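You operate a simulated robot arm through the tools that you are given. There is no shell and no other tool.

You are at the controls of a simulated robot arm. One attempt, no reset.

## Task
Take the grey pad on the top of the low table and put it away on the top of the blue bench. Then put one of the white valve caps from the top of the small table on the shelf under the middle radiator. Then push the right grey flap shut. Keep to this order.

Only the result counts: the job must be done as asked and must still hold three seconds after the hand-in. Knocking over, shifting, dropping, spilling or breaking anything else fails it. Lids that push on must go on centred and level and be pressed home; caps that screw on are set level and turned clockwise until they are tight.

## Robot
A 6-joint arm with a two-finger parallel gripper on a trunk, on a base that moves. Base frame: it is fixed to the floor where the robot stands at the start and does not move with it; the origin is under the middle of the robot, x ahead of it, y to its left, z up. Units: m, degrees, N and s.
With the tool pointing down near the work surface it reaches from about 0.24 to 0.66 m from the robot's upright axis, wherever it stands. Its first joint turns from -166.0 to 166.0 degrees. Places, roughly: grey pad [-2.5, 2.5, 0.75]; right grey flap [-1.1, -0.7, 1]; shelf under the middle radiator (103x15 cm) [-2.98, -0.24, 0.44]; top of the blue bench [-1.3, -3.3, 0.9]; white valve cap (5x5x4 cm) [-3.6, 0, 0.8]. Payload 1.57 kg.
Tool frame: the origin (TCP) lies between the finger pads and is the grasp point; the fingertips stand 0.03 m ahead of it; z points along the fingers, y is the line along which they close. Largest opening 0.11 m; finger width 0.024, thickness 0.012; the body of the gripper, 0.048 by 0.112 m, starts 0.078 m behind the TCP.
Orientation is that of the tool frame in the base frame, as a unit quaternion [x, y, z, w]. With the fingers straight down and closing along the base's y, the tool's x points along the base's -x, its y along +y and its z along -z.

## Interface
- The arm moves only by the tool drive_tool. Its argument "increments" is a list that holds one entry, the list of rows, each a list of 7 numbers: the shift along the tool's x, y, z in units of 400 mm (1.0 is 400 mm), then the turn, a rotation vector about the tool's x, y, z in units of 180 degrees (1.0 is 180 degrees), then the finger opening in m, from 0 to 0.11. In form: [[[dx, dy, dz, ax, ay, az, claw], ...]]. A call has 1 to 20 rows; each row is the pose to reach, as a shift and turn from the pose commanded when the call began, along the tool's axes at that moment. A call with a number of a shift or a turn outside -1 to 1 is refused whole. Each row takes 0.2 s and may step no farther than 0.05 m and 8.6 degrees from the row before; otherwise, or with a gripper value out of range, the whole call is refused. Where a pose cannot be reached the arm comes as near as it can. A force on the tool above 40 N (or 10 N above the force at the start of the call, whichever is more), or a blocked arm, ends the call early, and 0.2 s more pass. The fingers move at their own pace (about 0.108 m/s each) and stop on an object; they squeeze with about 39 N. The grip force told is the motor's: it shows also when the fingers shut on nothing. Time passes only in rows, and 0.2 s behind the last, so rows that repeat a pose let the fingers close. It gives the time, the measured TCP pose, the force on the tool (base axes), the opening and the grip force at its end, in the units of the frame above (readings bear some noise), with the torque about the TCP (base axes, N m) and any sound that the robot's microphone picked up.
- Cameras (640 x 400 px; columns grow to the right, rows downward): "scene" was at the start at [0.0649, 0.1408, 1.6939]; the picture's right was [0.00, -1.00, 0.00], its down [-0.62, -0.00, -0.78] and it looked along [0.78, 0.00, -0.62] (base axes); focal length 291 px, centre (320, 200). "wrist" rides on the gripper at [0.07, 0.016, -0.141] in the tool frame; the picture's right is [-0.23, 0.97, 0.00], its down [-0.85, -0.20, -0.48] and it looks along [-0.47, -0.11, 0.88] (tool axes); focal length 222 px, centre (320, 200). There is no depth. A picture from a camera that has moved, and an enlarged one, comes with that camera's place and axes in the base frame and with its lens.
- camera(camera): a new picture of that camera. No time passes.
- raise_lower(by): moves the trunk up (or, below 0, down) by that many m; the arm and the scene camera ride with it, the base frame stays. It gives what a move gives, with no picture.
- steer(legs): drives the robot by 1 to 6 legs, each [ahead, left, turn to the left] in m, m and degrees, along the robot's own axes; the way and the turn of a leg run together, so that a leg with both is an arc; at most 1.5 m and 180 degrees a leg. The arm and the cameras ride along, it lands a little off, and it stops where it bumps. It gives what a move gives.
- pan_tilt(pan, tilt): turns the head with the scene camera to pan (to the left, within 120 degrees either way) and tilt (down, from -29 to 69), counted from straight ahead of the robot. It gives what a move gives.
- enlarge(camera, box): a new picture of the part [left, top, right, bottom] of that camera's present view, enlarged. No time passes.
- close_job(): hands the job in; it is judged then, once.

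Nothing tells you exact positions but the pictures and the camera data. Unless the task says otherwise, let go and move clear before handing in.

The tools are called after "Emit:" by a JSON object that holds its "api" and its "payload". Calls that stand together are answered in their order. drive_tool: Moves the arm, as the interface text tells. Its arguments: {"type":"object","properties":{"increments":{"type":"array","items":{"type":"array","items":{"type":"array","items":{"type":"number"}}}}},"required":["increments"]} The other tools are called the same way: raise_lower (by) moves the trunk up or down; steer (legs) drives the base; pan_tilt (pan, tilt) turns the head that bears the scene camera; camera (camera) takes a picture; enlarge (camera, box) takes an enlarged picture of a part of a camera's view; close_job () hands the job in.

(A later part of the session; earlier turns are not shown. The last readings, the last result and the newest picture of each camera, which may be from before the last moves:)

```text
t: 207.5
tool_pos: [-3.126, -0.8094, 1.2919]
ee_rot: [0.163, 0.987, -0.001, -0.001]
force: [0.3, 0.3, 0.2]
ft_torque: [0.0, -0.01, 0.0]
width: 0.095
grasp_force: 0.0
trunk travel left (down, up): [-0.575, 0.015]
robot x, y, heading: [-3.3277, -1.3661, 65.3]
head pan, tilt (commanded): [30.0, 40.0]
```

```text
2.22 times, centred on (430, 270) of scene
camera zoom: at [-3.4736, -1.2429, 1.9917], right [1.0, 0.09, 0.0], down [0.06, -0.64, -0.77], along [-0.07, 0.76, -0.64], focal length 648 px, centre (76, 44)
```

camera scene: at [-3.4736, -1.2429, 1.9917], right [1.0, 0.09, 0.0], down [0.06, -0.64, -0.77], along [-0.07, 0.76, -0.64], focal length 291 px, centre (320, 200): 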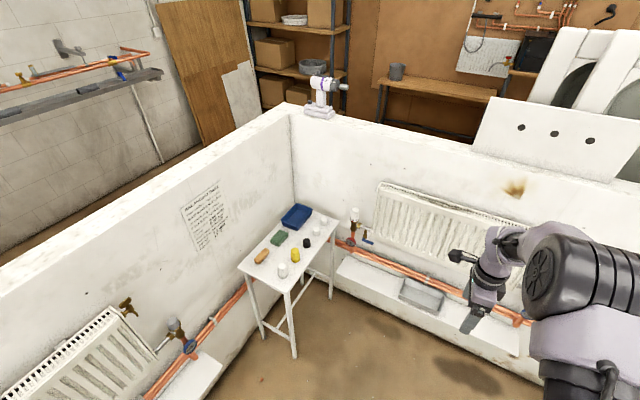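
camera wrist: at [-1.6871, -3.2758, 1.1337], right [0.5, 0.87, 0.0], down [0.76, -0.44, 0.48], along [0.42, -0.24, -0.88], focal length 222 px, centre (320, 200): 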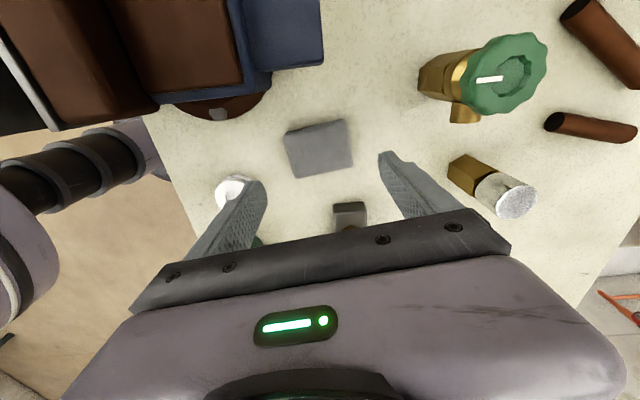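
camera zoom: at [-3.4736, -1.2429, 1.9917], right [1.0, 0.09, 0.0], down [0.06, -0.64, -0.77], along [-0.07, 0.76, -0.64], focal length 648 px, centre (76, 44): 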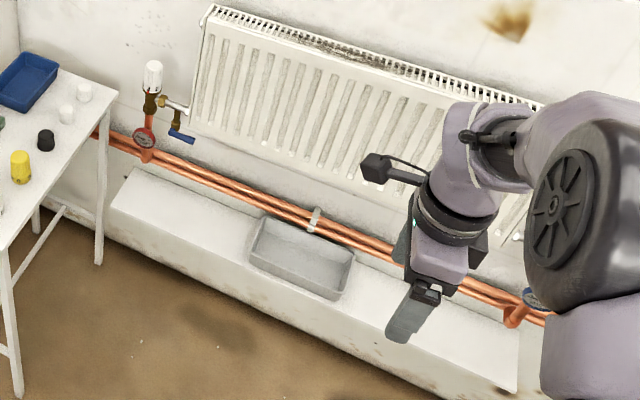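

The two small white caps stand at the far end of the small table; the ledge under the middle radiator has free space left of its tray. I'll turn 45° left (free space) and rotate the tool back toward its standard yaw.

Emit:
{"api": "steer", "payload": {"legs": [[0, 0, 45]]}}

Emit:
{"api": "drive_tool", "payload": {"increments": [[[0, 0, 0, 0, 0, -0.047, 0.095], [0, 0, 0, 0, 0, -0.094, 0.095], [0, 0, 0, 0, 0, -0.141, 0.095], [0, 0, 0, 0, 0, -0.188, 0.095], [0, 0, 0, 0, 0, -0.235, 0.095], [0, 0, 0, 0, 0, -0.282, 0.095], [0, 0, 0, 0, 0, -0.329, 0.095], [0, 0, 0, 0, 0, -0.376, 0.095], [0, 0, 0, 0, 0, -0.423, 0.095], [0, 0, 0, 0, 0, -0.46, 0.095]]]}}

Emit:
{"api": "camera", "payload": {"camera": "scene"}}

```text
t: 209.9
tool_pos: [-3.5721, -0.8246, 1.2923]
ee_rot: [-0.218, 0.976, 0.0, 0.001]
force: [-0.7, 0.5, -0.8]
ft_torque: [0.0, -0.02, 0.01]
width: 0.0951
grasp_force: 0.0
trunk travel left (down, up): [-0.575, 0.015]
robot x, y, heading: [-3.328, -1.3705, 109.4]
head pan, tilt (commanded): [30.0, 40.0]
```

```text
t: 212.1
tool_pos: [-3.5703, -0.8237, 1.2917]
ee_rot: [0.81, -0.586, 0.0, 0.0]
force: [0.6, -0.2, 0.1]
ft_torque: [0.06, 0.03, 0.02]
width: 0.0949
grasp_force: 0.1
trunk travel left (down, up): [-0.575, 0.015]
robot x, y, heading: [-3.3291, -1.37, 109.4]
head pan, tilt (commanded): [30.0, 40.0]
```

```text
taken
camera scene: at [-3.5199, -1.3777, 1.9917], right [0.65, 0.76, 0.0], down [0.49, -0.42, -0.77], along [-0.58, 0.5, -0.64], focal length 291 px, centre (320, 200)
```

scene: 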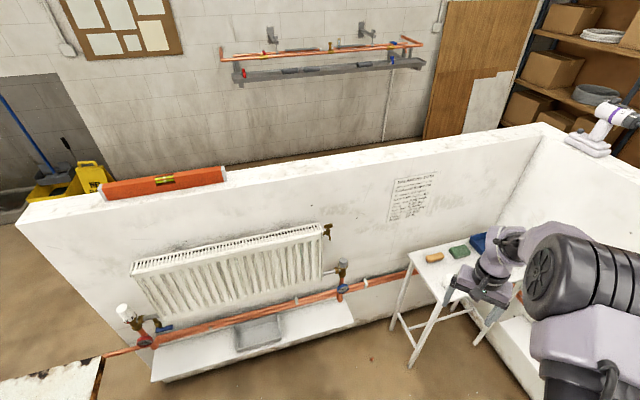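

Now driving diagonally toward the small table, stopping about 0.4 m from its corner.

Emit:
{"api": "steer", "payload": {"legs": [[0.4, -0.1, 0], [0.25, -0.07, 0]]}}

Emit:
{"api": "camera", "payload": {"camera": "wrist"}}

Emit:
{"api": "pan_tilt", "payload": {"pan": 10, "tilt": 55}}

Emit:
{"api": "camera", "payload": {"camera": "scene"}}

```text
t: 216.2
tool_pos: [-3.6297, -0.1501, 1.2931]
ee_rot: [0.81, -0.586, -0.001, 0.0]
force: [0.1, 0.0, -0.7]
ft_torque: [-0.02, 0.0, 0.0]
width: 0.095
grasp_force: 0.0
trunk travel left (down, up): [-0.575, 0.015]
robot x, y, heading: [-3.3836, -0.69, 109.6]
head pan, tilt (commanded): [30.0, 40.0]
```

```text
taken
camera wrist: at [-3.6232, -0.2203, 1.4332], right [-1.0, -0.09, 0.0], down [-0.08, 0.87, 0.48], along [-0.04, 0.48, -0.88], focal length 222 px, centre (320, 200)
```

wrist: 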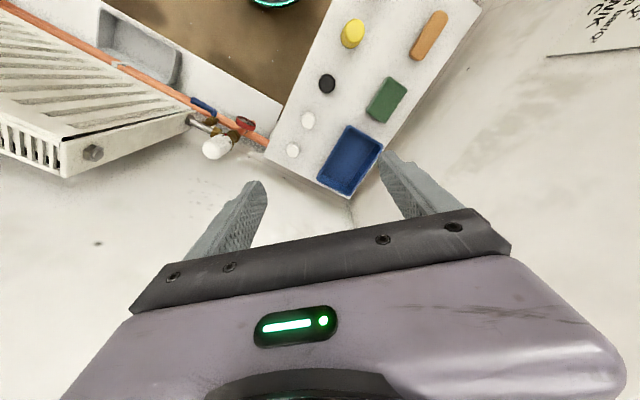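

```text
t: 217.0
tool_pos: [-3.6299, -0.1487, 1.2909]
ee_rot: [0.81, -0.586, 0.0, 0.0]
force: [-0.1, 0.2, 0.4]
ft_torque: [0.03, -0.01, 0.01]
width: 0.095
grasp_force: 0.0
trunk travel left (down, up): [-0.575, 0.015]
robot x, y, heading: [-3.3824, -0.6901, 109.5]
head pan, tilt (commanded): [10.0, 55.0]
```

```text
taken
camera scene: at [-3.5482, -0.6945, 1.971], right [0.87, 0.49, 0.0], down [0.4, -0.71, -0.57], along [-0.28, 0.5, -0.82], focal length 291 px, centre (320, 200)
```

scene: 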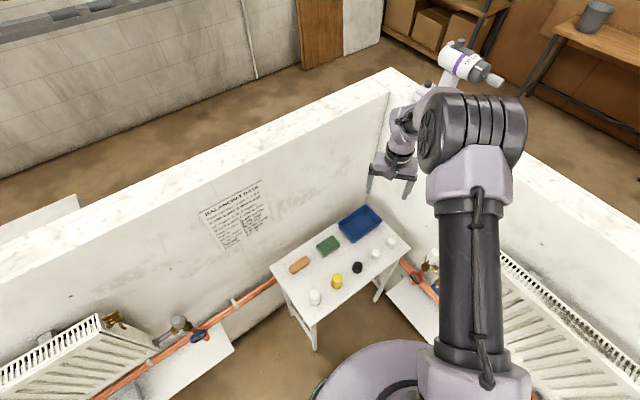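

The caps are confirmed at about (-3.601,-0.122) and (-3.565,-0.040). I'll tilt the fingers 30° forward (needed for the ledge later so the cap stays upright), set the opening to 75 mm and move above the first cap.

Emit:
{"api": "drive_tool", "payload": {"increments": [[[-0.004, -0.022, 0.09, 0, -0.0417, 0, 0.075], [-0.008, -0.045, 0.18, 0, -0.0833, 0, 0.075], [-0.011, -0.067, 0.27, 0, -0.125, 0, 0.075], [-0.0147, -0.089, 0.36, 0, -0.1667, 0, 0.075]]]}}

Emit:
{"api": "camera", "payload": {"camera": "wrist"}}

Emit:
{"api": "camera", "payload": {"camera": "scene"}}

```text
t: 218.0
tool_pos: [-3.5946, -0.1343, 1.1778]
ee_rot: [0.79, -0.582, -0.131, -0.141]
force: [-0.1, 0.8, 0.1]
ft_torque: [-0.03, 0.02, 0.02]
width: 0.0749
grasp_force: 0.0
out of reach, approached as far as the arm can: row 3, 4
trunk travel left (down, up): [-0.575, 0.015]
robot x, y, heading: [-3.3896, -0.6879, 109.8]
head pan, tilt (commanded): [10.0, 55.0]
```

```text
taken
camera wrist: at [-3.584, -0.253, 1.2823], right [-1.0, -0.07, 0.02], down [-0.03, 0.63, 0.77], along [-0.07, 0.77, -0.63], focal length 222 px, centre (320, 200)
```

wrist: 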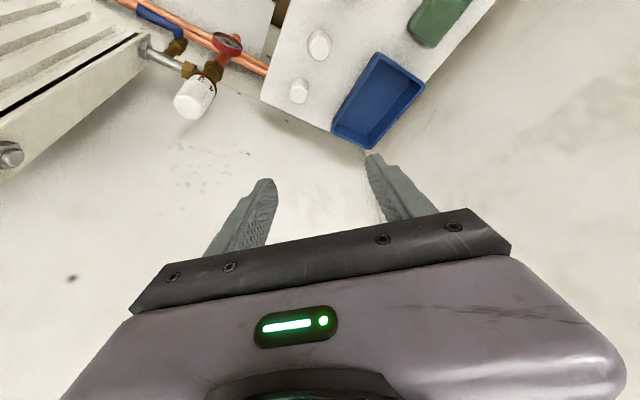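

```text
taken
camera scene: at [-3.5489, -0.6938, 1.9709], right [0.87, 0.49, 0.0], down [0.4, -0.71, -0.57], along [-0.28, 0.5, -0.82], focal length 291 px, centre (320, 200)
```

scene: 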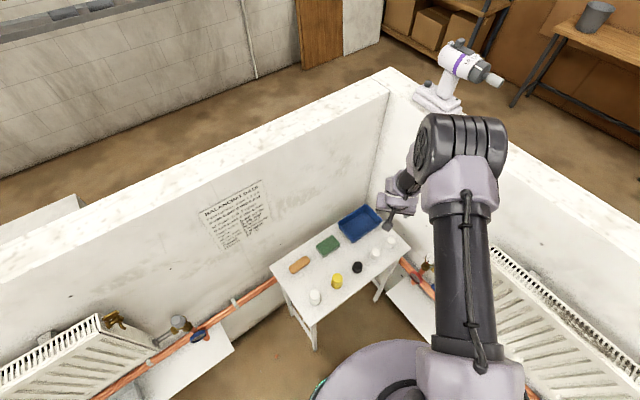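

The arm couldn't fully reach that tilt at that height (got ~22°). I'll raise the tool back with the arm and use the trunk for height instead.

Emit:
{"api": "drive_tool", "payload": {"increments": [[[-0.04, 0, -0.07, 0, 0, 0, 0.075], [-0.08, 0, -0.14, 0, 0, 0, 0.075], [-0.12, 0, -0.21, 0, 0, 0, 0.075], [-0.162, 0, -0.281, 0, 0, 0, 0.075]]]}}

```text
t: 219.0
tool_pos: [-3.6078, -0.1179, 1.3044]
ee_rot: [0.79, -0.581, -0.131, -0.142]
force: [0.3, 0.4, -0.2]
ft_torque: [0.02, -0.02, 0.0]
width: 0.0751
grasp_force: 0.1
trunk travel left (down, up): [-0.575, 0.015]
robot x, y, heading: [-3.3874, -0.6932, 109.4]
head pan, tilt (commanded): [10.0, 55.0]
```

Emit:
{"api": "drive_tool", "payload": {"increments": [[[0, 0, 0, -0.012, -0.0227, 0.001, 0.075], [0, 0, 0, -0.0238, -0.0454, 0.0022, 0.075]]]}}

```text
t: 219.6
tool_pos: [-3.6052, -0.1146, 1.3065]
ee_rot: [0.783, -0.571, -0.187, -0.158]
force: [-0.1, 0.3, 0.0]
ft_torque: [-0.01, -0.02, 0.03]
width: 0.0752
grasp_force: 0.0
out of reach, approached as far as the arm can: row 2
trunk travel left (down, up): [-0.575, 0.015]
robot x, y, heading: [-3.3863, -0.69, 109.7]
head pan, tilt (commanded): [10.0, 55.0]
```

Tilt of ~28° is achievable here. Before committing, let me examine the middle radiator and ledge more closely to decide on the placing orientation.

Emit:
{"api": "pan_tilt", "payload": {"pan": -50, "tilt": 50}}

Emit:
{"api": "camera", "payload": {"camera": "scene"}}

Emit:
{"api": "pan_tilt", "payload": {"pan": -85, "tilt": 50}}

Emit:
{"api": "camera", "payload": {"camera": "scene"}}

```text
t: 220.9
tool_pos: [-3.6055, -0.1148, 1.3063]
ee_rot: [0.783, -0.572, -0.186, -0.158]
force: [0.7, -0.8, 0.1]
ft_torque: [0.0, -0.01, -0.03]
width: 0.0753
grasp_force: 0.0
trunk travel left (down, up): [-0.575, 0.015]
robot x, y, heading: [-3.3866, -0.6937, 109.7]
head pan, tilt (commanded): [-50.0, 50.0]
```

```text
taken
camera scene: at [-3.4736, -0.6902, 1.9775], right [0.86, -0.51, 0.0], down [-0.39, -0.66, -0.64], along [0.33, 0.55, -0.77], focal length 291 px, centre (320, 200)
```

scene: 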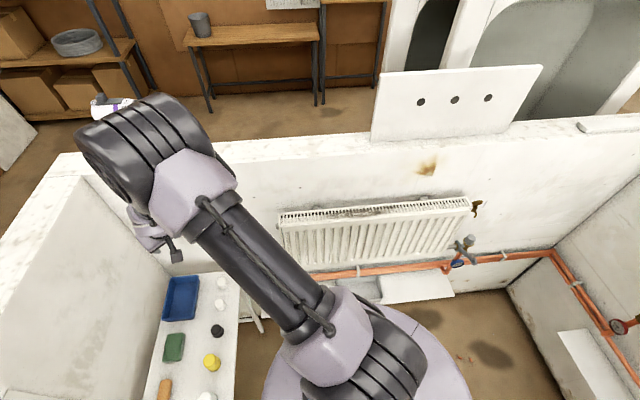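

```text
t: 221.9
tool_pos: [-3.6058, -0.1146, 1.306]
ee_rot: [0.783, -0.572, -0.186, -0.159]
force: [-0.2, -0.4, 0.3]
ft_torque: [-0.06, 0.0, -0.02]
width: 0.0749
grasp_force: 0.0
trunk travel left (down, up): [-0.575, 0.015]
robot x, y, heading: [-3.3835, -0.6894, 109.5]
head pan, tilt (commanded): [-85.0, 50.0]
```

```text
taken
camera scene: at [-3.4427, -0.7246, 1.9775], right [0.42, -0.91, 0.0], down [-0.7, -0.32, -0.64], along [0.58, 0.27, -0.77], focal length 291 px, centre (320, 200)
```

scene: 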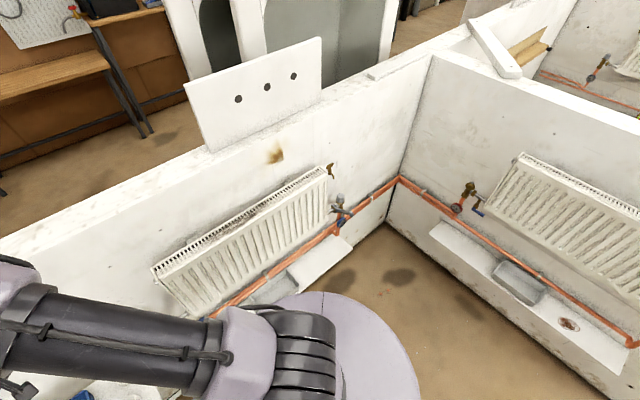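

Let me check where the elbow is relative to the wall before lowering, by viewing it from another head angle.

Emit:
{"api": "pan_tilt", "payload": {"pan": 10, "tilt": 50}}

Emit:
{"api": "camera", "payload": {"camera": "scene"}}

Emit:
{"api": "camera", "payload": {"camera": "wrist"}}

```text
t: 223.6
tool_pos: [-3.6054, -0.1143, 1.3065]
ee_rot: [0.783, -0.572, -0.186, -0.159]
force: [1.4, -0.4, 1.1]
ft_torque: [0.02, 0.01, -0.01]
width: 0.075
grasp_force: 0.0
trunk travel left (down, up): [-0.575, 0.015]
robot x, y, heading: [-3.3918, -0.6917, 109.6]
head pan, tilt (commanded): [10.0, 50.0]
```

```text
taken
camera scene: at [-3.5506, -0.6895, 1.9775], right [0.87, 0.49, 0.0], down [0.38, -0.67, -0.64], along [-0.32, 0.56, -0.77], focal length 291 px, centre (320, 200)
```

scene: 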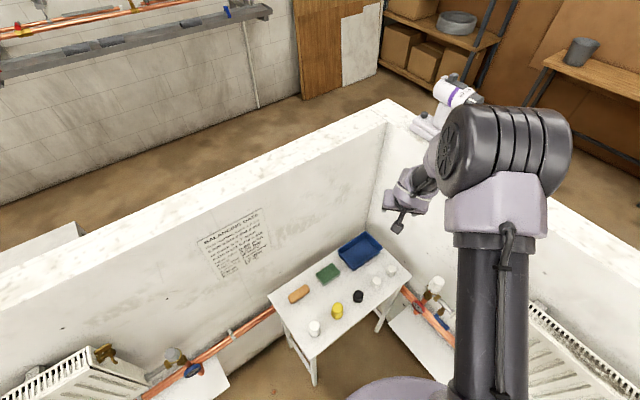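

```text
taken
camera wrist: at [-3.5863, -0.2428, 1.3971], right [-0.99, -0.1, 0.07], down [0.01, 0.55, 0.83], along [-0.12, 0.83, -0.55], focal length 222 px, centre (320, 200)
```

wrist: 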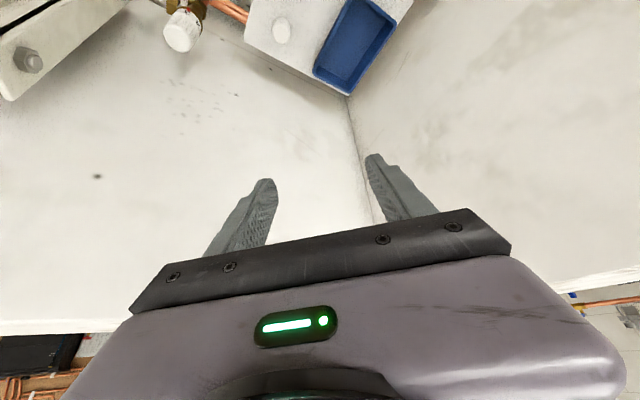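

The elbow is well back from the wall. A tilt of ~18° is enough to clear the radiator later, so I'll set that orientation and position above the first cap, then lower the trunk part-way.

Emit:
{"api": "drive_tool", "payload": {"increments": [[[0.016, -0.003, -0.008, -0.0057, 0.0284, 0.0002, 0.075], [0.032, -0.0055, -0.017, -0.0114, 0.0567, 0.0004, 0.075]]]}}

Emit:
{"api": "raise_lower", "payload": {"by": -0.36}}

Emit:
{"api": "camera", "payload": {"camera": "wrist"}}

Emit:
{"api": "camera", "payload": {"camera": "scene"}}

```text
t: 224.2
tool_pos: [-3.593, -0.1204, 1.3042]
ee_rot: [0.792, -0.577, -0.155, -0.124]
force: [-0.1, -1.0, 0.3]
ft_torque: [0.01, 0.03, -0.01]
width: 0.075
grasp_force: 0.0
out of reach, approached as far as the arm can: row 1, 2
trunk travel left (down, up): [-0.575, 0.015]
robot x, y, heading: [-3.3847, -0.69, 109.4]
head pan, tilt (commanded): [10.0, 50.0]
```

```text
t: 227.7
tool_pos: [-3.5949, -0.1212, 0.9454]
ee_rot: [0.792, -0.577, -0.155, -0.124]
force: [-0.7, 0.2, 0.5]
ft_torque: [-0.01, -0.02, 0.02]
width: 0.0752
grasp_force: 0.0
trunk travel left (down, up): [-0.215, 0.375]
robot x, y, heading: [-3.3861, -0.6932, 109.4]
head pan, tilt (commanded): [10.0, 50.0]
```

```text
taken
camera wrist: at [-3.5754, -0.24, 1.0475], right [-0.99, -0.1, 0.07], down [0.0, 0.63, 0.78], along [-0.12, 0.77, -0.62], focal length 222 px, centre (320, 200)
```

wrist: 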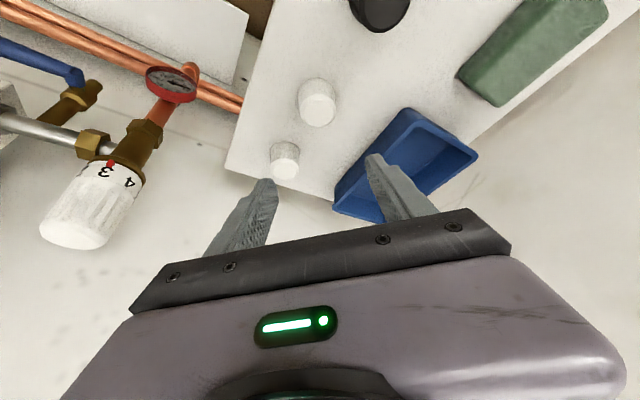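

```text
taken
camera scene: at [-3.5506, -0.6896, 1.6176], right [0.87, 0.49, 0.0], down [0.38, -0.67, -0.64], along [-0.32, 0.56, -0.77], focal length 291 px, centre (320, 200)
```

scene: 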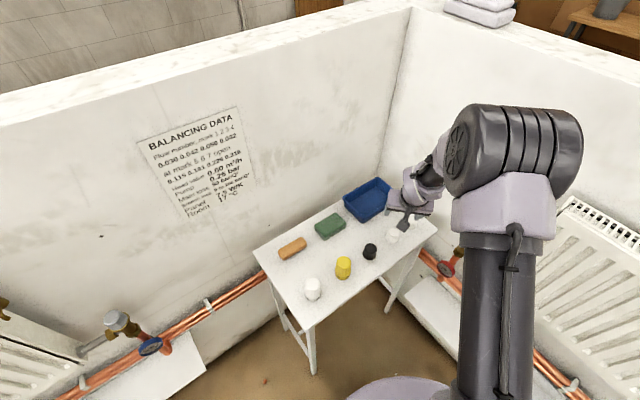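

Cap 1 is at about (-3.600,-0.125), the table top at z≈0.794. I'll make the small lateral correction and lower with the trunk to finger height.

Emit:
{"api": "drive_tool", "payload": {"increments": [[[0.0222, 0.0145, -0.0095, 0, 0, 0, 0.075]]]}}

Emit:
{"api": "raise_lower", "payload": {"by": -0.075}}

Emit:
{"api": "camera", "payload": {"camera": "wrist"}}

Emit:
{"api": "enlarge", "payload": {"camera": "scene", "box": [340, 140, 460, 240]}}

```text
t: 228.1
tool_pos: [-3.5969, -0.1316, 0.9435]
ee_rot: [0.792, -0.577, -0.155, -0.124]
force: [0.4, 0.0, 1.4]
ft_torque: [0.0, 0.0, 0.0]
width: 0.075
grasp_force: 0.1
trunk travel left (down, up): [-0.215, 0.375]
robot x, y, heading: [-3.3878, -0.6909, 109.6]
head pan, tilt (commanded): [10.0, 50.0]
```

```text
t: 229.2
tool_pos: [-3.597, -0.1312, 0.8693]
ee_rot: [0.792, -0.576, -0.156, -0.124]
force: [0.9, -0.1, 0.4]
ft_torque: [0.0, -0.04, 0.0]
width: 0.0749
grasp_force: 0.0
trunk travel left (down, up): [-0.14, 0.45]
robot x, y, heading: [-3.3851, -0.6918, 109.6]
head pan, tilt (commanded): [10.0, 50.0]
```

```text
taken
camera wrist: at [-3.5776, -0.2508, 0.9721], right [-0.99, -0.1, 0.07], down [0.0, 0.63, 0.78], along [-0.12, 0.77, -0.62], focal length 222 px, centre (320, 200)
```

wrist: 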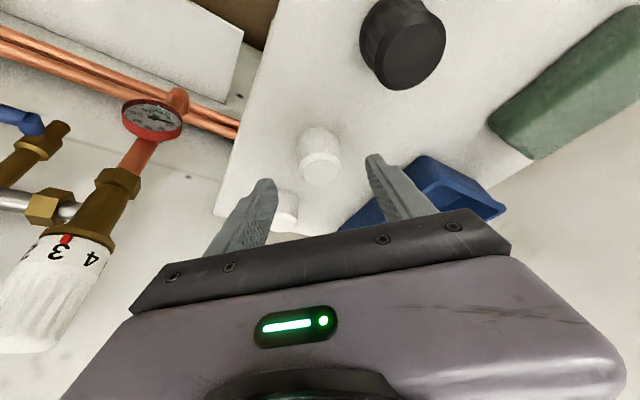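

```text
4.00 times, centred on (400, 190) of scene
camera zoom: at [-3.5506, -0.6896, 1.5426], right [0.87, 0.49, 0.0], down [0.38, -0.67, -0.64], along [-0.32, 0.56, -0.77], focal length 1166 px, centre (0, 240)
```

zoom: 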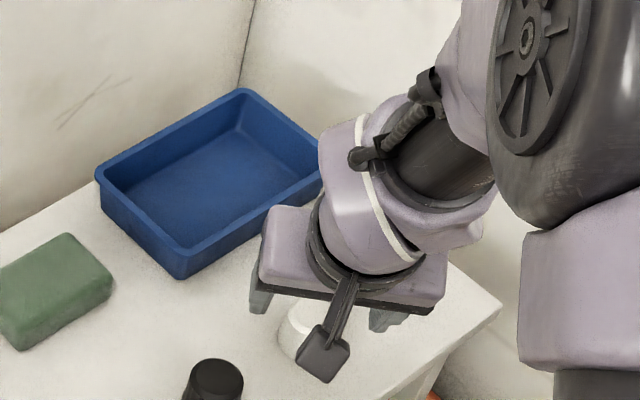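

The cap is centred between the fingers. Lowering the last ~3.6 cm and checking.

Emit:
{"api": "raise_lower", "payload": {"by": -0.034}}

Emit:
{"api": "camera", "payload": {"camera": "wrist"}}

```text
t: 230.0
tool_pos: [-3.5956, -0.1317, 0.8344]
ee_rot: [0.792, -0.577, -0.156, -0.124]
force: [-0.6, -0.2, -0.5]
ft_torque: [0.0, -0.02, 0.0]
width: 0.075
grasp_force: 0.1
trunk travel left (down, up): [-0.106, 0.484]
robot x, y, heading: [-3.3853, -0.695, 109.4]
head pan, tilt (commanded): [10.0, 50.0]
```

```text
taken
camera wrist: at [-3.5776, -0.2508, 0.938], right [-0.99, -0.1, 0.07], down [0.0, 0.63, 0.78], along [-0.12, 0.77, -0.62], focal length 222 px, centre (320, 200)
```

wrist: 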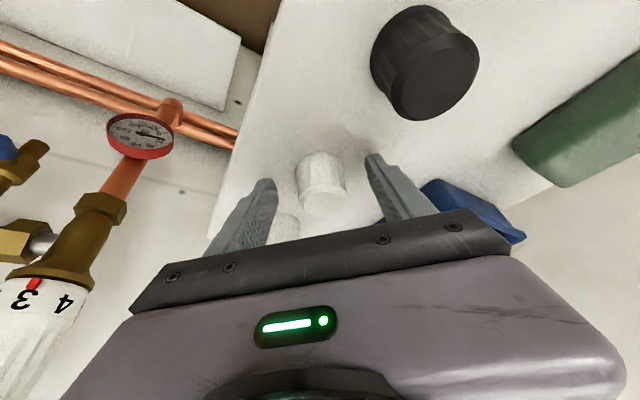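

Now closing on the cap.

Emit:
{"api": "drive_tool", "payload": {"increments": [[[0, 0, 0, 0, 0, 0, 0.055], [0, 0, 0, 0, 0, 0, 0.035], [0, 0, 0, 0, 0, 0, 0.02], [0, 0, 0, 0, 0, 0, 0.02]]]}}

Emit:
{"api": "camera", "payload": {"camera": "wrist"}}

```text
t: 231.0
tool_pos: [-3.5957, -0.1319, 0.8356]
ee_rot: [0.792, -0.577, -0.156, -0.125]
force: [-0.7, -0.2, 1.8]
ft_torque: [0.0, 0.08, 0.01]
width: 0.0382
grasp_force: 38.9
trunk travel left (down, up): [-0.106, 0.484]
robot x, y, heading: [-3.389, -0.695, 109.4]
head pan, tilt (commanded): [10.0, 50.0]
```

```text
taken
camera wrist: at [-3.5777, -0.2508, 0.9381], right [-0.99, -0.1, 0.07], down [0.0, 0.63, 0.78], along [-0.12, 0.77, -0.62], focal length 222 px, centre (320, 200)
```

wrist: 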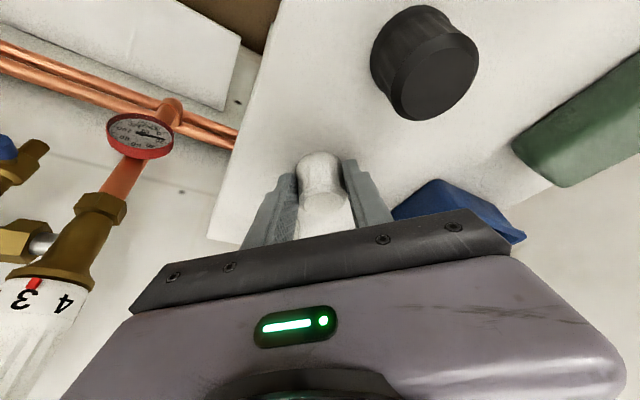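

The cap is gripped (38 mm). Lifting straight up with the trunk.

Emit:
{"api": "raise_lower", "payload": {"by": 0.2}}

Emit:
{"api": "camera", "payload": {"camera": "wrist"}}

Emit:
{"api": "camera", "payload": {"camera": "scene"}}

```text
t: 233.2
tool_pos: [-3.5971, -0.1323, 1.0339]
ee_rot: [0.792, -0.577, -0.155, -0.124]
force: [-1.2, 0.1, 0.5]
ft_torque: [-0.01, 0.02, -0.02]
width: 0.038
grasp_force: 39.1
trunk travel left (down, up): [-0.306, 0.284]
robot x, y, heading: [-3.3886, -0.6929, 109.2]
head pan, tilt (commanded): [10.0, 50.0]
```

```text
taken
camera wrist: at [-3.5777, -0.2507, 1.1378], right [-0.99, -0.1, 0.07], down [0.0, 0.63, 0.78], along [-0.12, 0.77, -0.63], focal length 222 px, centre (320, 200)
```

wrist: 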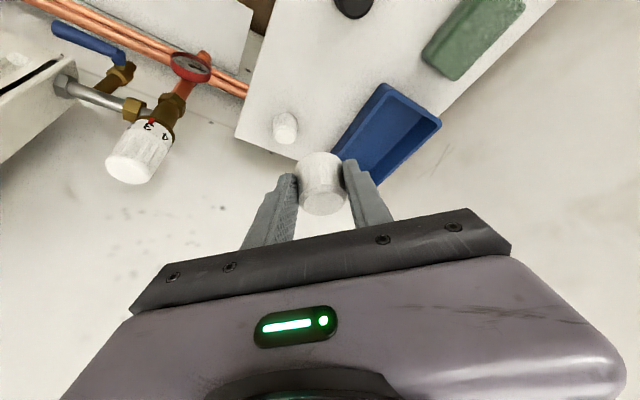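

```text
taken
camera scene: at [-3.5507, -0.6894, 1.7084], right [0.87, 0.49, 0.0], down [0.38, -0.67, -0.64], along [-0.32, 0.56, -0.77], focal length 291 px, centre (320, 200)
```

scene: 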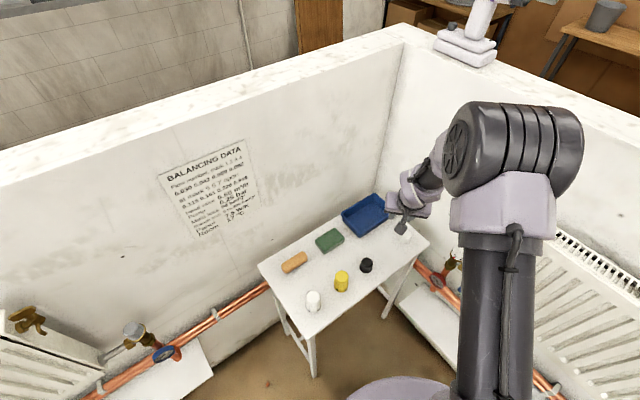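

Cap is held upright. Backing away from the table and turning to face the middle radiator, staying clear of the ledge.

Emit:
{"api": "steer", "payload": {"legs": [[-0.35, 0, 0], [0, 0, -44]]}}

Emit:
{"api": "raise_lower", "payload": {"by": -0.29}}

Emit:
{"api": "pan_tilt", "payload": {"pan": 15, "tilt": 45}}

Emit:
{"api": "camera", "payload": {"camera": "scene"}}

Emit:
{"api": "camera", "payload": {"camera": "wrist"}}

```text
t: 237.4
tool_pos: [-3.0427, -0.4675, 1.0355]
ee_rot: [-0.525, 0.828, 0.099, 0.172]
force: [0.3, 0.6, 0.1]
ft_torque: [-0.02, -0.01, 0.0]
width: 0.0377
grasp_force: 39.2
trunk travel left (down, up): [-0.306, 0.284]
robot x, y, heading: [-3.271, -1.0219, 66.8]
head pan, tilt (commanded): [10.0, 50.0]
```

```text
t: 240.3
tool_pos: [-3.0424, -0.4699, 0.7457]
ee_rot: [-0.526, 0.827, 0.099, 0.174]
force: [-0.5, -0.4, -0.7]
ft_torque: [-0.04, -0.03, 0.02]
width: 0.0367
grasp_force: 38.9
trunk travel left (down, up): [-0.016, 0.574]
robot x, y, heading: [-3.2691, -1.0219, 66.7]
head pan, tilt (commanded): [10.0, 50.0]
```

```text
t: 241.0
tool_pos: [-3.0425, -0.4677, 0.7455]
ee_rot: [-0.526, 0.827, 0.099, 0.172]
force: [-0.3, -0.3, -0.4]
ft_torque: [-0.01, 0.0, 0.02]
width: 0.0367
grasp_force: 39.0
trunk travel left (down, up): [-0.016, 0.574]
robot x, y, heading: [-3.2684, -1.0171, 66.2]
head pan, tilt (commanded): [15.0, 45.0]
```

```text
taken
camera scene: at [-3.3954, -0.9027, 1.4254], right [0.99, -0.15, 0.0], down [-0.1, -0.7, -0.71], along [0.1, 0.7, -0.71], focal length 291 px, centre (320, 200)
```

scene: 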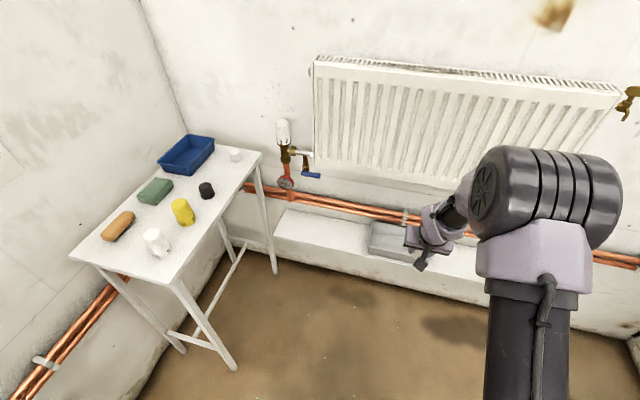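

```text
taken
camera wrist: at [-3.1096, -0.5683, 0.8479], right [-0.79, 0.61, 0.07], down [0.43, 0.46, 0.78], along [0.44, 0.65, -0.62], focal length 222 px, centre (320, 200)
```

wrist: 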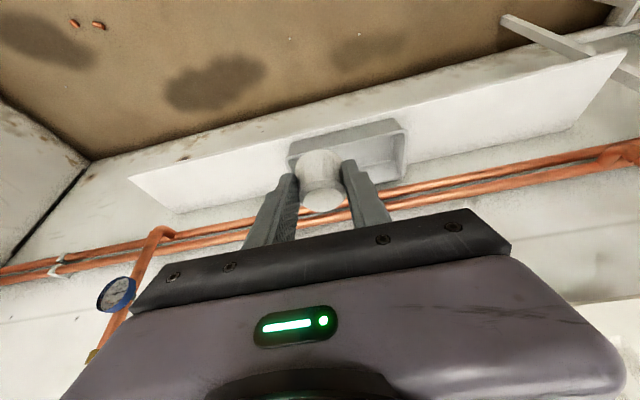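

Good view of the ledge: free section from u≈-3.1 to the tray. I'll test lowering with the arm here in free space, about 14 cm in front of the ledge.

Emit:
{"api": "drive_tool", "payload": {"increments": [[[0.039, 0.0017, 0.092, 0, 0, 0, 0.02], [0.078, 0.0034, 0.184, 0, 0, 0, 0.02], [0.116, 0.005, 0.276, 0, 0, 0, 0.02], [0.155, 0.007, 0.368, 0, 0, 0, 0.02]]]}}

Emit:
{"api": "camera", "payload": {"camera": "wrist"}}

```text
t: 242.0
tool_pos: [-3.0415, -0.4693, 0.5857]
ee_rot: [-0.526, 0.827, 0.098, 0.172]
force: [0.3, 0.6, -1.0]
ft_torque: [0.02, 0.01, 0.0]
width: 0.0361
grasp_force: 39.1
trunk travel left (down, up): [-0.016, 0.574]
robot x, y, heading: [-3.2688, -1.0207, 66.6]
head pan, tilt (commanded): [15.0, 45.0]
```

```text
taken
camera wrist: at [-3.1089, -0.5683, 0.6884], right [-0.79, 0.61, 0.07], down [0.43, 0.46, 0.78], along [0.44, 0.65, -0.63], focal length 222 px, centre (320, 200)
```

wrist: 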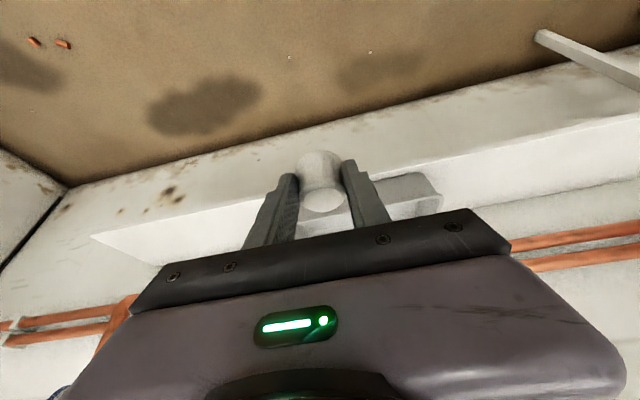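

The reading of the opening is slowly shrinking, so the tapered cap may be slipping. Let me look closely at the grip.

Emit:
{"api": "enlarge", "payload": {"camera": "wrist", "box": [240, 130, 400, 250]}}

Emit:
{"api": "enlarge", "payload": {"camera": "scene", "box": [360, 180, 520, 300]}}

```text
3.33 times, centred on (320, 190) of wrist
camera zoom: at [-3.1089, -0.5683, 0.6884], right [-0.79, 0.61, 0.07], down [0.43, 0.46, 0.78], along [0.44, 0.65, -0.63], focal length 740 px, centre (320, 233)
```

zoom: 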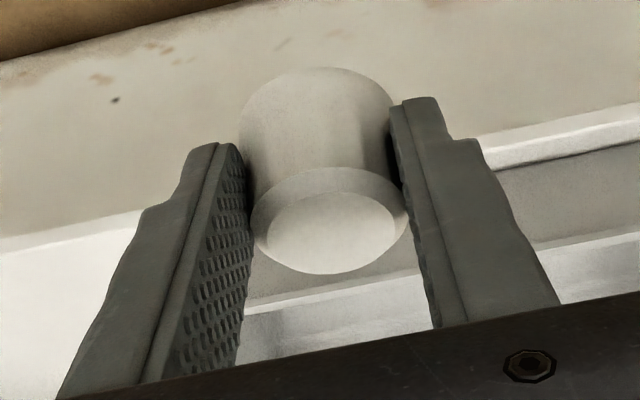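

```text
3.33 times, centred on (440, 240) of scene
camera zoom: at [-3.3954, -0.9028, 1.4254], right [0.99, -0.15, 0.0], down [-0.1, -0.7, -0.71], along [0.1, 0.7, -0.71], focal length 971 px, centre (-80, 67)
```

zoom: 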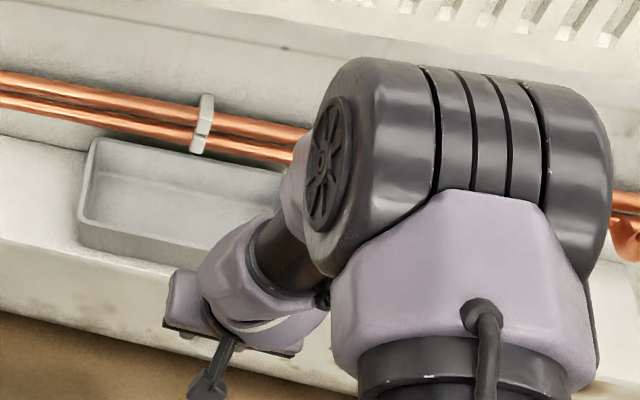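

The cap is still held well, slipped maybe 2 mm. I'll move promptly: left, then forward to bring it over the ledge.

Emit:
{"api": "steer", "payload": {"legs": [[0, 0.335, 0], [0.17, 0, 0]]}}

Emit:
{"api": "camera", "payload": {"camera": "wrist"}}

Emit:
{"api": "camera", "payload": {"camera": "scene"}}

```text
t: 245.3
tool_pos: [-3.277, -0.1804, 0.5863]
ee_rot: [-0.525, 0.828, 0.099, 0.173]
force: [0.1, -0.1, -0.4]
ft_torque: [0.0, 0.0, 0.02]
width: 0.0363
grasp_force: 38.6
trunk travel left (down, up): [-0.016, 0.574]
robot x, y, heading: [-3.5074, -0.7304, 66.7]
head pan, tilt (commanded): [15.0, 45.0]
```

```text
taken
camera wrist: at [-3.3448, -0.2804, 0.6888], right [-0.79, 0.61, 0.07], down [0.43, 0.46, 0.78], along [0.44, 0.64, -0.63], focal length 222 px, centre (320, 200)
```

wrist: 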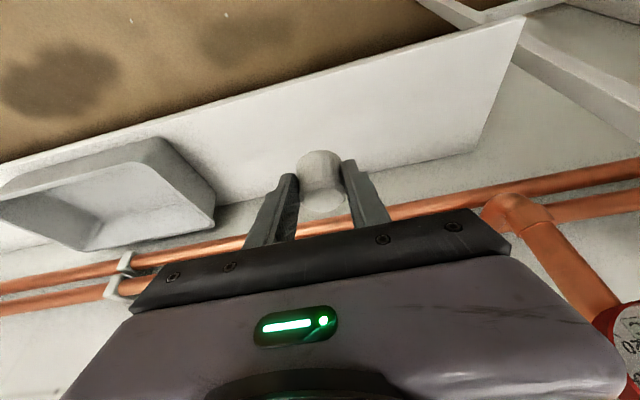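

```text
taken
camera scene: at [-3.6325, -0.614, 1.4254], right [0.99, -0.15, 0.0], down [-0.11, -0.7, -0.71], along [0.11, 0.7, -0.71], focal length 291 px, centre (320, 200)
```

scene: 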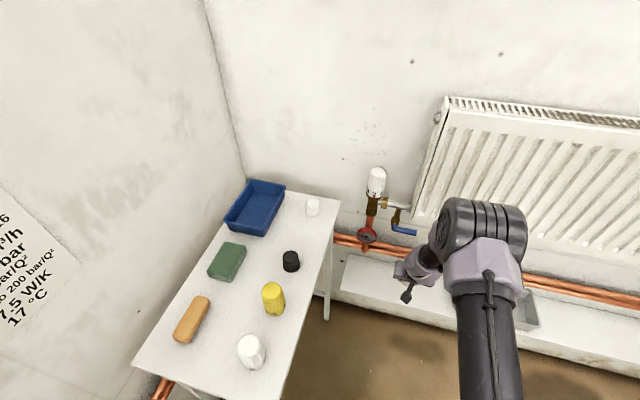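

The cap is above the free section of the ledge. A 1.5 cm forward nudge and lower by 6 cm, then feel for contact.

Emit:
{"api": "drive_tool", "payload": {"increments": [[[0.012, 0.0005, 0.077, 0, 0, 0, 0.02], [0.0238, 0.001, 0.153, 0, 0, 0, 0.02]]]}}

Emit:
{"api": "camera", "payload": {"camera": "wrist"}}

```text
t: 245.9
tool_pos: [-3.2697, -0.167, 0.5267]
ee_rot: [-0.524, 0.828, 0.099, 0.173]
force: [0.3, -0.1, 0.4]
ft_torque: [0.04, 0.02, -0.01]
width: 0.0361
grasp_force: 38.7
trunk travel left (down, up): [-0.016, 0.574]
robot x, y, heading: [-3.5078, -0.7284, 66.1]
head pan, tilt (commanded): [15.0, 45.0]
```

```text
taken
camera wrist: at [-3.3375, -0.2672, 0.6287], right [-0.79, 0.61, 0.07], down [0.43, 0.46, 0.78], along [0.44, 0.65, -0.62], focal length 222 px, centre (320, 200)
```

wrist: 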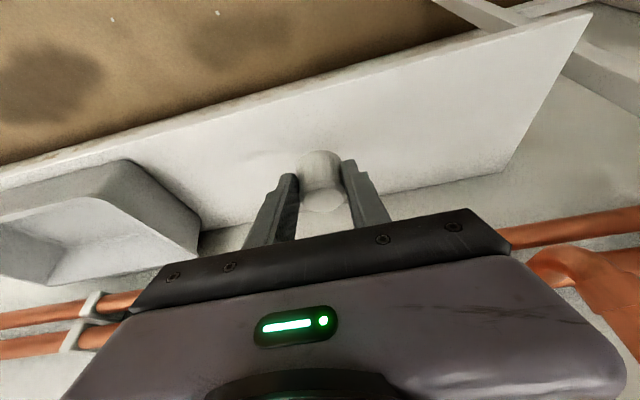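

Emit:
{"api": "drive_tool", "payload": {"increments": [[[0.0039, 0, 0.0092, 0, 0, 0, 0.02], [0.0078, 0, 0.0184, 0, 0, 0, 0.02], [0.0117, 0, 0.0276, 0, 0, 0, 0.02]]]}}

Emit:
{"api": "drive_tool", "payload": {"increments": [[[0.0039, 0, 0.0092, 0, 0, 0, 0.02], [0.0078, 0, 0.0184, 0, 0, 0, 0.02]]]}}

Emit:
{"api": "enlarge", "payload": {"camera": "wrist", "box": [220, 80, 420, 220]}}

```text
t: 246.7
tool_pos: [-3.2697, -0.1658, 0.5139]
ee_rot: [-0.524, 0.828, 0.098, 0.173]
force: [0.1, 0.9, 0.3]
ft_torque: [-0.01, 0.0, -0.02]
width: 0.0362
grasp_force: 38.5
trunk travel left (down, up): [-0.016, 0.574]
robot x, y, heading: [-3.5053, -0.734, 66.0]
head pan, tilt (commanded): [15.0, 45.0]
```

```text
t: 247.3
tool_pos: [-3.2694, -0.1666, 0.5063]
ee_rot: [-0.524, 0.828, 0.099, 0.173]
force: [0.1, -0.2, -0.9]
ft_torque: [0.01, -0.01, 0.0]
width: 0.0363
grasp_force: 38.7
trunk travel left (down, up): [-0.016, 0.574]
robot x, y, heading: [-3.5084, -0.7324, 66.2]
head pan, tilt (commanded): [15.0, 45.0]
```

```text
2.86 times, centred on (320, 150) of wrist
camera zoom: at [-3.3375, -0.2664, 0.6083], right [-0.79, 0.61, 0.07], down [0.43, 0.46, 0.78], along [0.44, 0.64, -0.62], focal length 635 px, centre (320, 343)
```

zoom: 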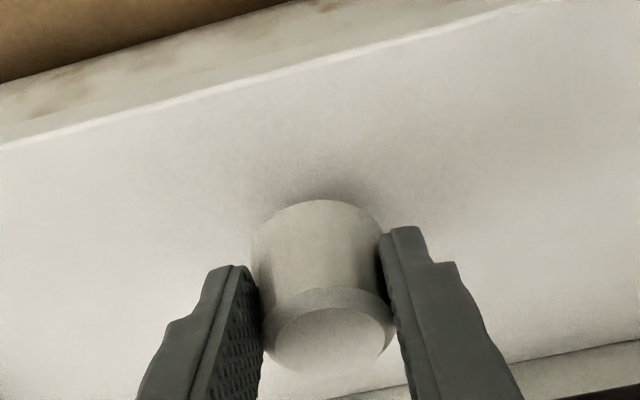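

Emit:
{"api": "drive_tool", "payload": {"increments": [[[0.0039, 0, 0.0092, 0, 0, 0, 0.02], [0.0078, 0, 0.0184, 0, 0, 0, 0.02]]]}}

Emit:
{"api": "drive_tool", "payload": {"increments": [[[0.003, 0, 0.007, 0, 0, 0, 0.02], [0.006, 0, 0.014, 0, 0, 0, 0.02]]]}}

```text
t: 247.9
tool_pos: [-3.2688, -0.1673, 0.4977]
ee_rot: [-0.525, 0.828, 0.099, 0.173]
force: [-0.7, 1.6, -0.2]
ft_torque: [-0.01, 0.01, -0.03]
width: 0.0363
grasp_force: 38.6
trunk travel left (down, up): [-0.016, 0.574]
robot x, y, heading: [-3.5037, -0.7326, 66.3]
head pan, tilt (commanded): [15.0, 45.0]
```

```text
t: 248.5
tool_pos: [-3.2694, -0.167, 0.4919]
ee_rot: [-0.525, 0.828, 0.099, 0.172]
force: [-0.5, 0.4, 0.5]
ft_torque: [-0.02, 0.02, 0.02]
width: 0.0363
grasp_force: 39.1
trunk travel left (down, up): [-0.016, 0.574]
robot x, y, heading: [-3.5114, -0.7343, 66.8]
head pan, tilt (commanded): [15.0, 45.0]
```

Emit:
{"api": "drive_tool", "payload": {"increments": [[[0.003, 0, 0.007, 0, 0, 0, 0.02], [0.006, 0, 0.014, 0, 0, 0, 0.02]]]}}

Emit:
{"api": "enlarge", "payload": {"camera": "wrist", "box": [220, 80, 420, 220]}}

```text
t: 249.1
tool_pos: [-3.2698, -0.1673, 0.4869]
ee_rot: [-0.524, 0.828, 0.098, 0.173]
force: [-0.3, -0.4, 0.6]
ft_torque: [0.02, -0.01, 0.01]
width: 0.0365
grasp_force: 38.6
trunk travel left (down, up): [-0.016, 0.574]
robot x, y, heading: [-3.5062, -0.7321, 66.5]
head pan, tilt (commanded): [15.0, 45.0]
```

```text
2.86 times, centred on (320, 150) of wrist
camera zoom: at [-3.3367, -0.2672, 0.5891], right [-0.79, 0.61, 0.07], down [0.43, 0.46, 0.78], along [0.44, 0.64, -0.62], focal length 635 px, centre (320, 343)
```

zoom: 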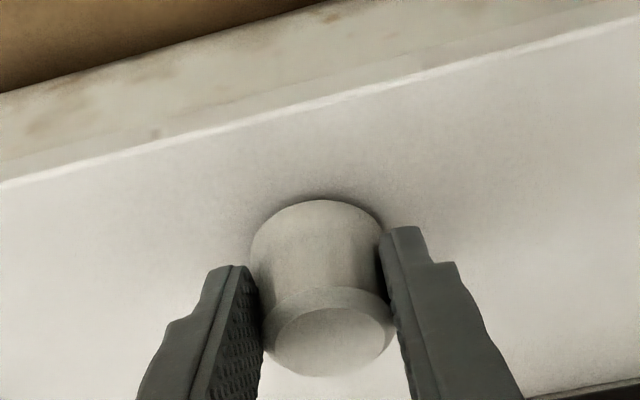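

Emit:
{"api": "drive_tool", "payload": {"increments": [[[0.002, 0, 0.0046, 0, 0, 0, 0.02], [0.004, 0, 0.0092, 0, 0, 0, 0.02]]]}}

Emit:
{"api": "drive_tool", "payload": {"increments": [[[0.002, 0, 0.0046, 0, 0, 0, 0.02], [0.004, 0, 0.0092, 0, 0, 0, 0.02]]]}}

```text
t: 249.7
tool_pos: [-3.2692, -0.1664, 0.4813]
ee_rot: [-0.525, 0.828, 0.099, 0.173]
force: [-0.2, 0.2, -0.7]
ft_torque: [0.02, 0.02, 0.02]
width: 0.0365
grasp_force: 39.3
trunk travel left (down, up): [-0.016, 0.574]
robot x, y, heading: [-3.5055, -0.7349, 66.5]
head pan, tilt (commanded): [15.0, 45.0]
```

```text
t: 250.3
tool_pos: [-3.2685, -0.1679, 0.4804]
ee_rot: [-0.525, 0.828, 0.099, 0.174]
force: [-3.7, -5.9, 23.6]
ft_torque: [-0.02, 0.32, 0.07]
width: 0.0365
grasp_force: 39.2
trunk travel left (down, up): [-0.016, 0.574]
robot x, y, heading: [-3.5067, -0.7309, 66.2]
head pan, tilt (commanded): [15.0, 45.0]
```

Contact with the ledge (24 N). Easing off slightly, opening, and withdrawing along the tool axis.

Emit:
{"api": "drive_tool", "payload": {"increments": [[[-0.002, 0, -0.0046, 0, 0, 0, 0.02], [-0.002, 0, -0.0046, 0, 0, 0, 0.04], [-0.002, 0, -0.0046, 0, 0, 0, 0.06], [-0.002, 0, -0.0046, 0, 0, 0, 0.07], [-0.002, 0, -0.03, 0, 0, 0, 0.07], [-0.002, 0, -0.1, 0, 0, 0, 0.07], [-0.002, 0, -0.2, 0, 0, 0, 0.07], [-0.002, 0, -0.3, 0, 0, 0, 0.07]]]}}

Emit:
{"api": "camera", "payload": {"camera": "wrist"}}

```text
t: 252.1
tool_pos: [-3.2909, -0.2091, 0.5872]
ee_rot: [-0.524, 0.829, 0.095, 0.173]
force: [0.6, 0.2, -0.1]
ft_torque: [0.02, 0.01, 0.01]
width: 0.07
grasp_force: 0.1
trunk travel left (down, up): [-0.016, 0.574]
robot x, y, heading: [-3.5059, -0.7321, 66.3]
head pan, tilt (commanded): [15.0, 45.0]
```

```text
taken
camera wrist: at [-3.36, -0.3081, 0.6904], right [-0.79, 0.61, 0.06], down [0.42, 0.47, 0.78], along [0.44, 0.64, -0.63], focal length 222 px, centre (320, 200)
```

wrist: 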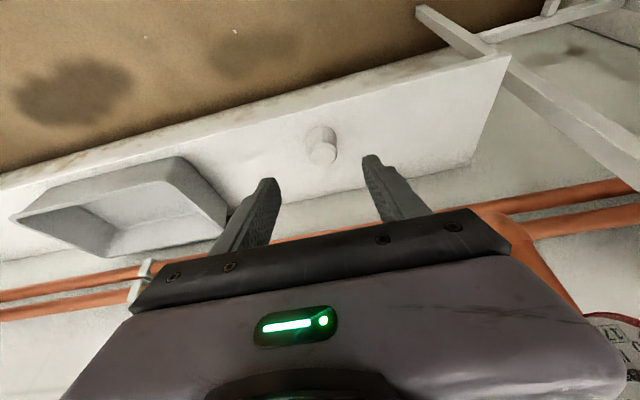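

The cap stands on the ledge. Backing the robot away and inspecting.

Emit:
{"api": "steer", "payload": {"legs": [[-0.35, 0, 0]]}}

Emit:
{"api": "camera", "payload": {"camera": "wrist"}}

Emit:
{"api": "pan_tilt", "payload": {"pan": 8, "tilt": 40}}

Emit:
{"api": "camera", "payload": {"camera": "scene"}}

```text
t: 254.3
tool_pos: [-3.4297, -0.5282, 0.5862]
ee_rot: [-0.522, 0.83, 0.094, 0.174]
force: [-1.1, 0.1, -0.5]
ft_torque: [0.01, 0.0, 0.0]
width: 0.0697
grasp_force: 0.0
trunk travel left (down, up): [-0.016, 0.574]
robot x, y, heading: [-3.6484, -1.0507, 65.9]
head pan, tilt (commanded): [15.0, 45.0]
```

```text
taken
camera wrist: at [-3.4984, -0.6266, 0.6899], right [-0.79, 0.61, 0.06], down [0.43, 0.46, 0.78], along [0.45, 0.64, -0.63], focal length 222 px, centre (320, 200)
```

wrist: 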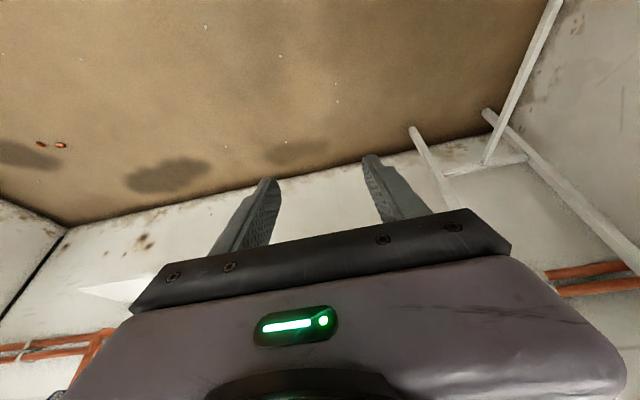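

```text
t: 255.0
tool_pos: [-3.4286, -0.528, 0.5868]
ee_rot: [-0.523, 0.829, 0.095, 0.173]
force: [0.0, 0.1, 0.3]
ft_torque: [-0.01, -0.01, 0.04]
width: 0.0699
grasp_force: 0.0
trunk travel left (down, up): [-0.016, 0.574]
robot x, y, heading: [-3.6455, -1.0529, 66.2]
head pan, tilt (commanded): [8.0, 40.0]
```

```text
taken
camera scene: at [-3.7615, -0.9301, 1.4327], right [0.96, -0.27, 0.0], down [-0.18, -0.62, -0.77], along [0.21, 0.74, -0.64], focal length 291 px, centre (320, 200)
```

scene: 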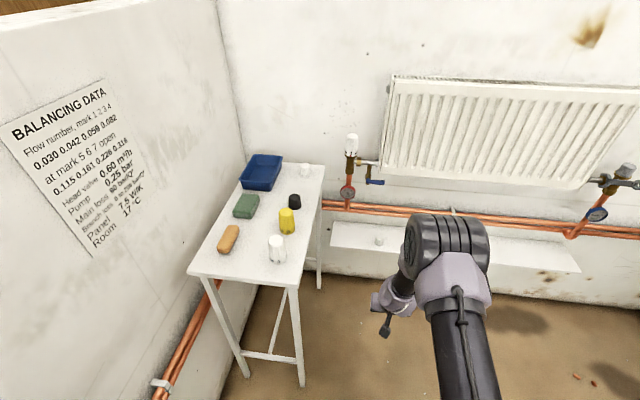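

Emit:
{"api": "enlarge", "payload": {"camera": "scene", "box": [320, 200, 440, 275]}}

```text
5.33 times, centred on (380, 238) of scene
camera zoom: at [-3.7615, -0.9301, 1.4327], right [0.96, -0.27, 0.0], down [-0.18, -0.62, -0.77], along [0.21, 0.74, -0.64], focal length 1554 px, centre (0, 0)
```

zoom: 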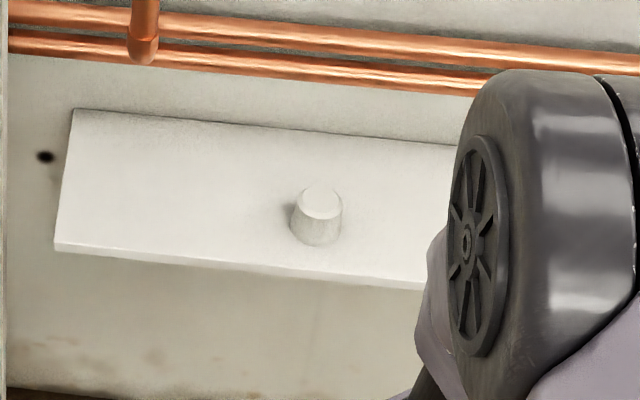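

The cap stands upright on the ledge. Now raising the trunk for a safe view and driving out of the booth the way I came.

Emit:
{"api": "raise_lower", "payload": {"by": 0.55}}

Emit:
{"api": "steer", "payload": {"legs": [[-0.1, -0.78, 0], [-0.8, -0.03, 0], [-1.45, 0, 0]]}}

Emit:
{"api": "pan_tilt", "payload": {"pan": 30, "tilt": 30}}

Emit:
{"api": "camera", "payload": {"camera": "scene"}}

```text
refused: 0.55 is not a number from -0.4 to 0.4
```

```text
t: 269.9
tool_pos: [-3.628, -3.0111, 0.5869]
ee_rot: [-0.536, 0.821, 0.097, 0.172]
force: [-0.4, 0.1, -0.4]
ft_torque: [0.0, -0.02, -0.01]
width: 0.07
grasp_force: 0.0
trunk travel left (down, up): [-0.016, 0.574]
robot x, y, heading: [-3.8257, -3.545, 68.0]
head pan, tilt (commanded): [8.0, 40.0]
```

```text
t: 270.8
tool_pos: [-3.6271, -3.0115, 0.5866]
ee_rot: [-0.536, 0.821, 0.097, 0.171]
force: [-0.4, 0.0, 0.1]
ft_torque: [-0.01, -0.01, 0.0]
width: 0.0698
grasp_force: 0.1
trunk travel left (down, up): [-0.016, 0.574]
robot x, y, heading: [-3.8282, -3.5415, 68.2]
head pan, tilt (commanded): [30.0, 30.0]
```

```text
taken
camera scene: at [-3.9782, -3.4186, 1.448], right [0.99, 0.14, 0.0], down [0.07, -0.5, -0.87], along [-0.12, 0.86, -0.5], focal length 291 px, centre (320, 200)
```

scene: 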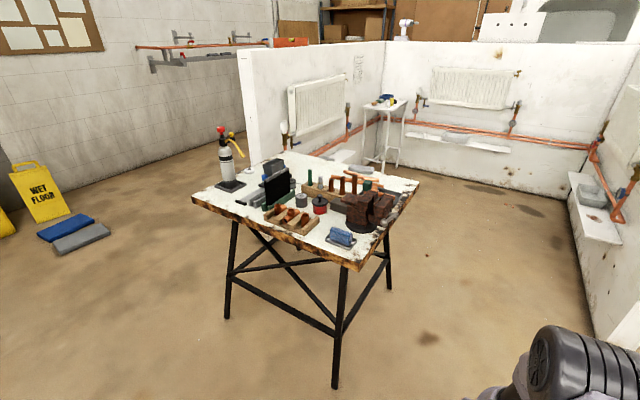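

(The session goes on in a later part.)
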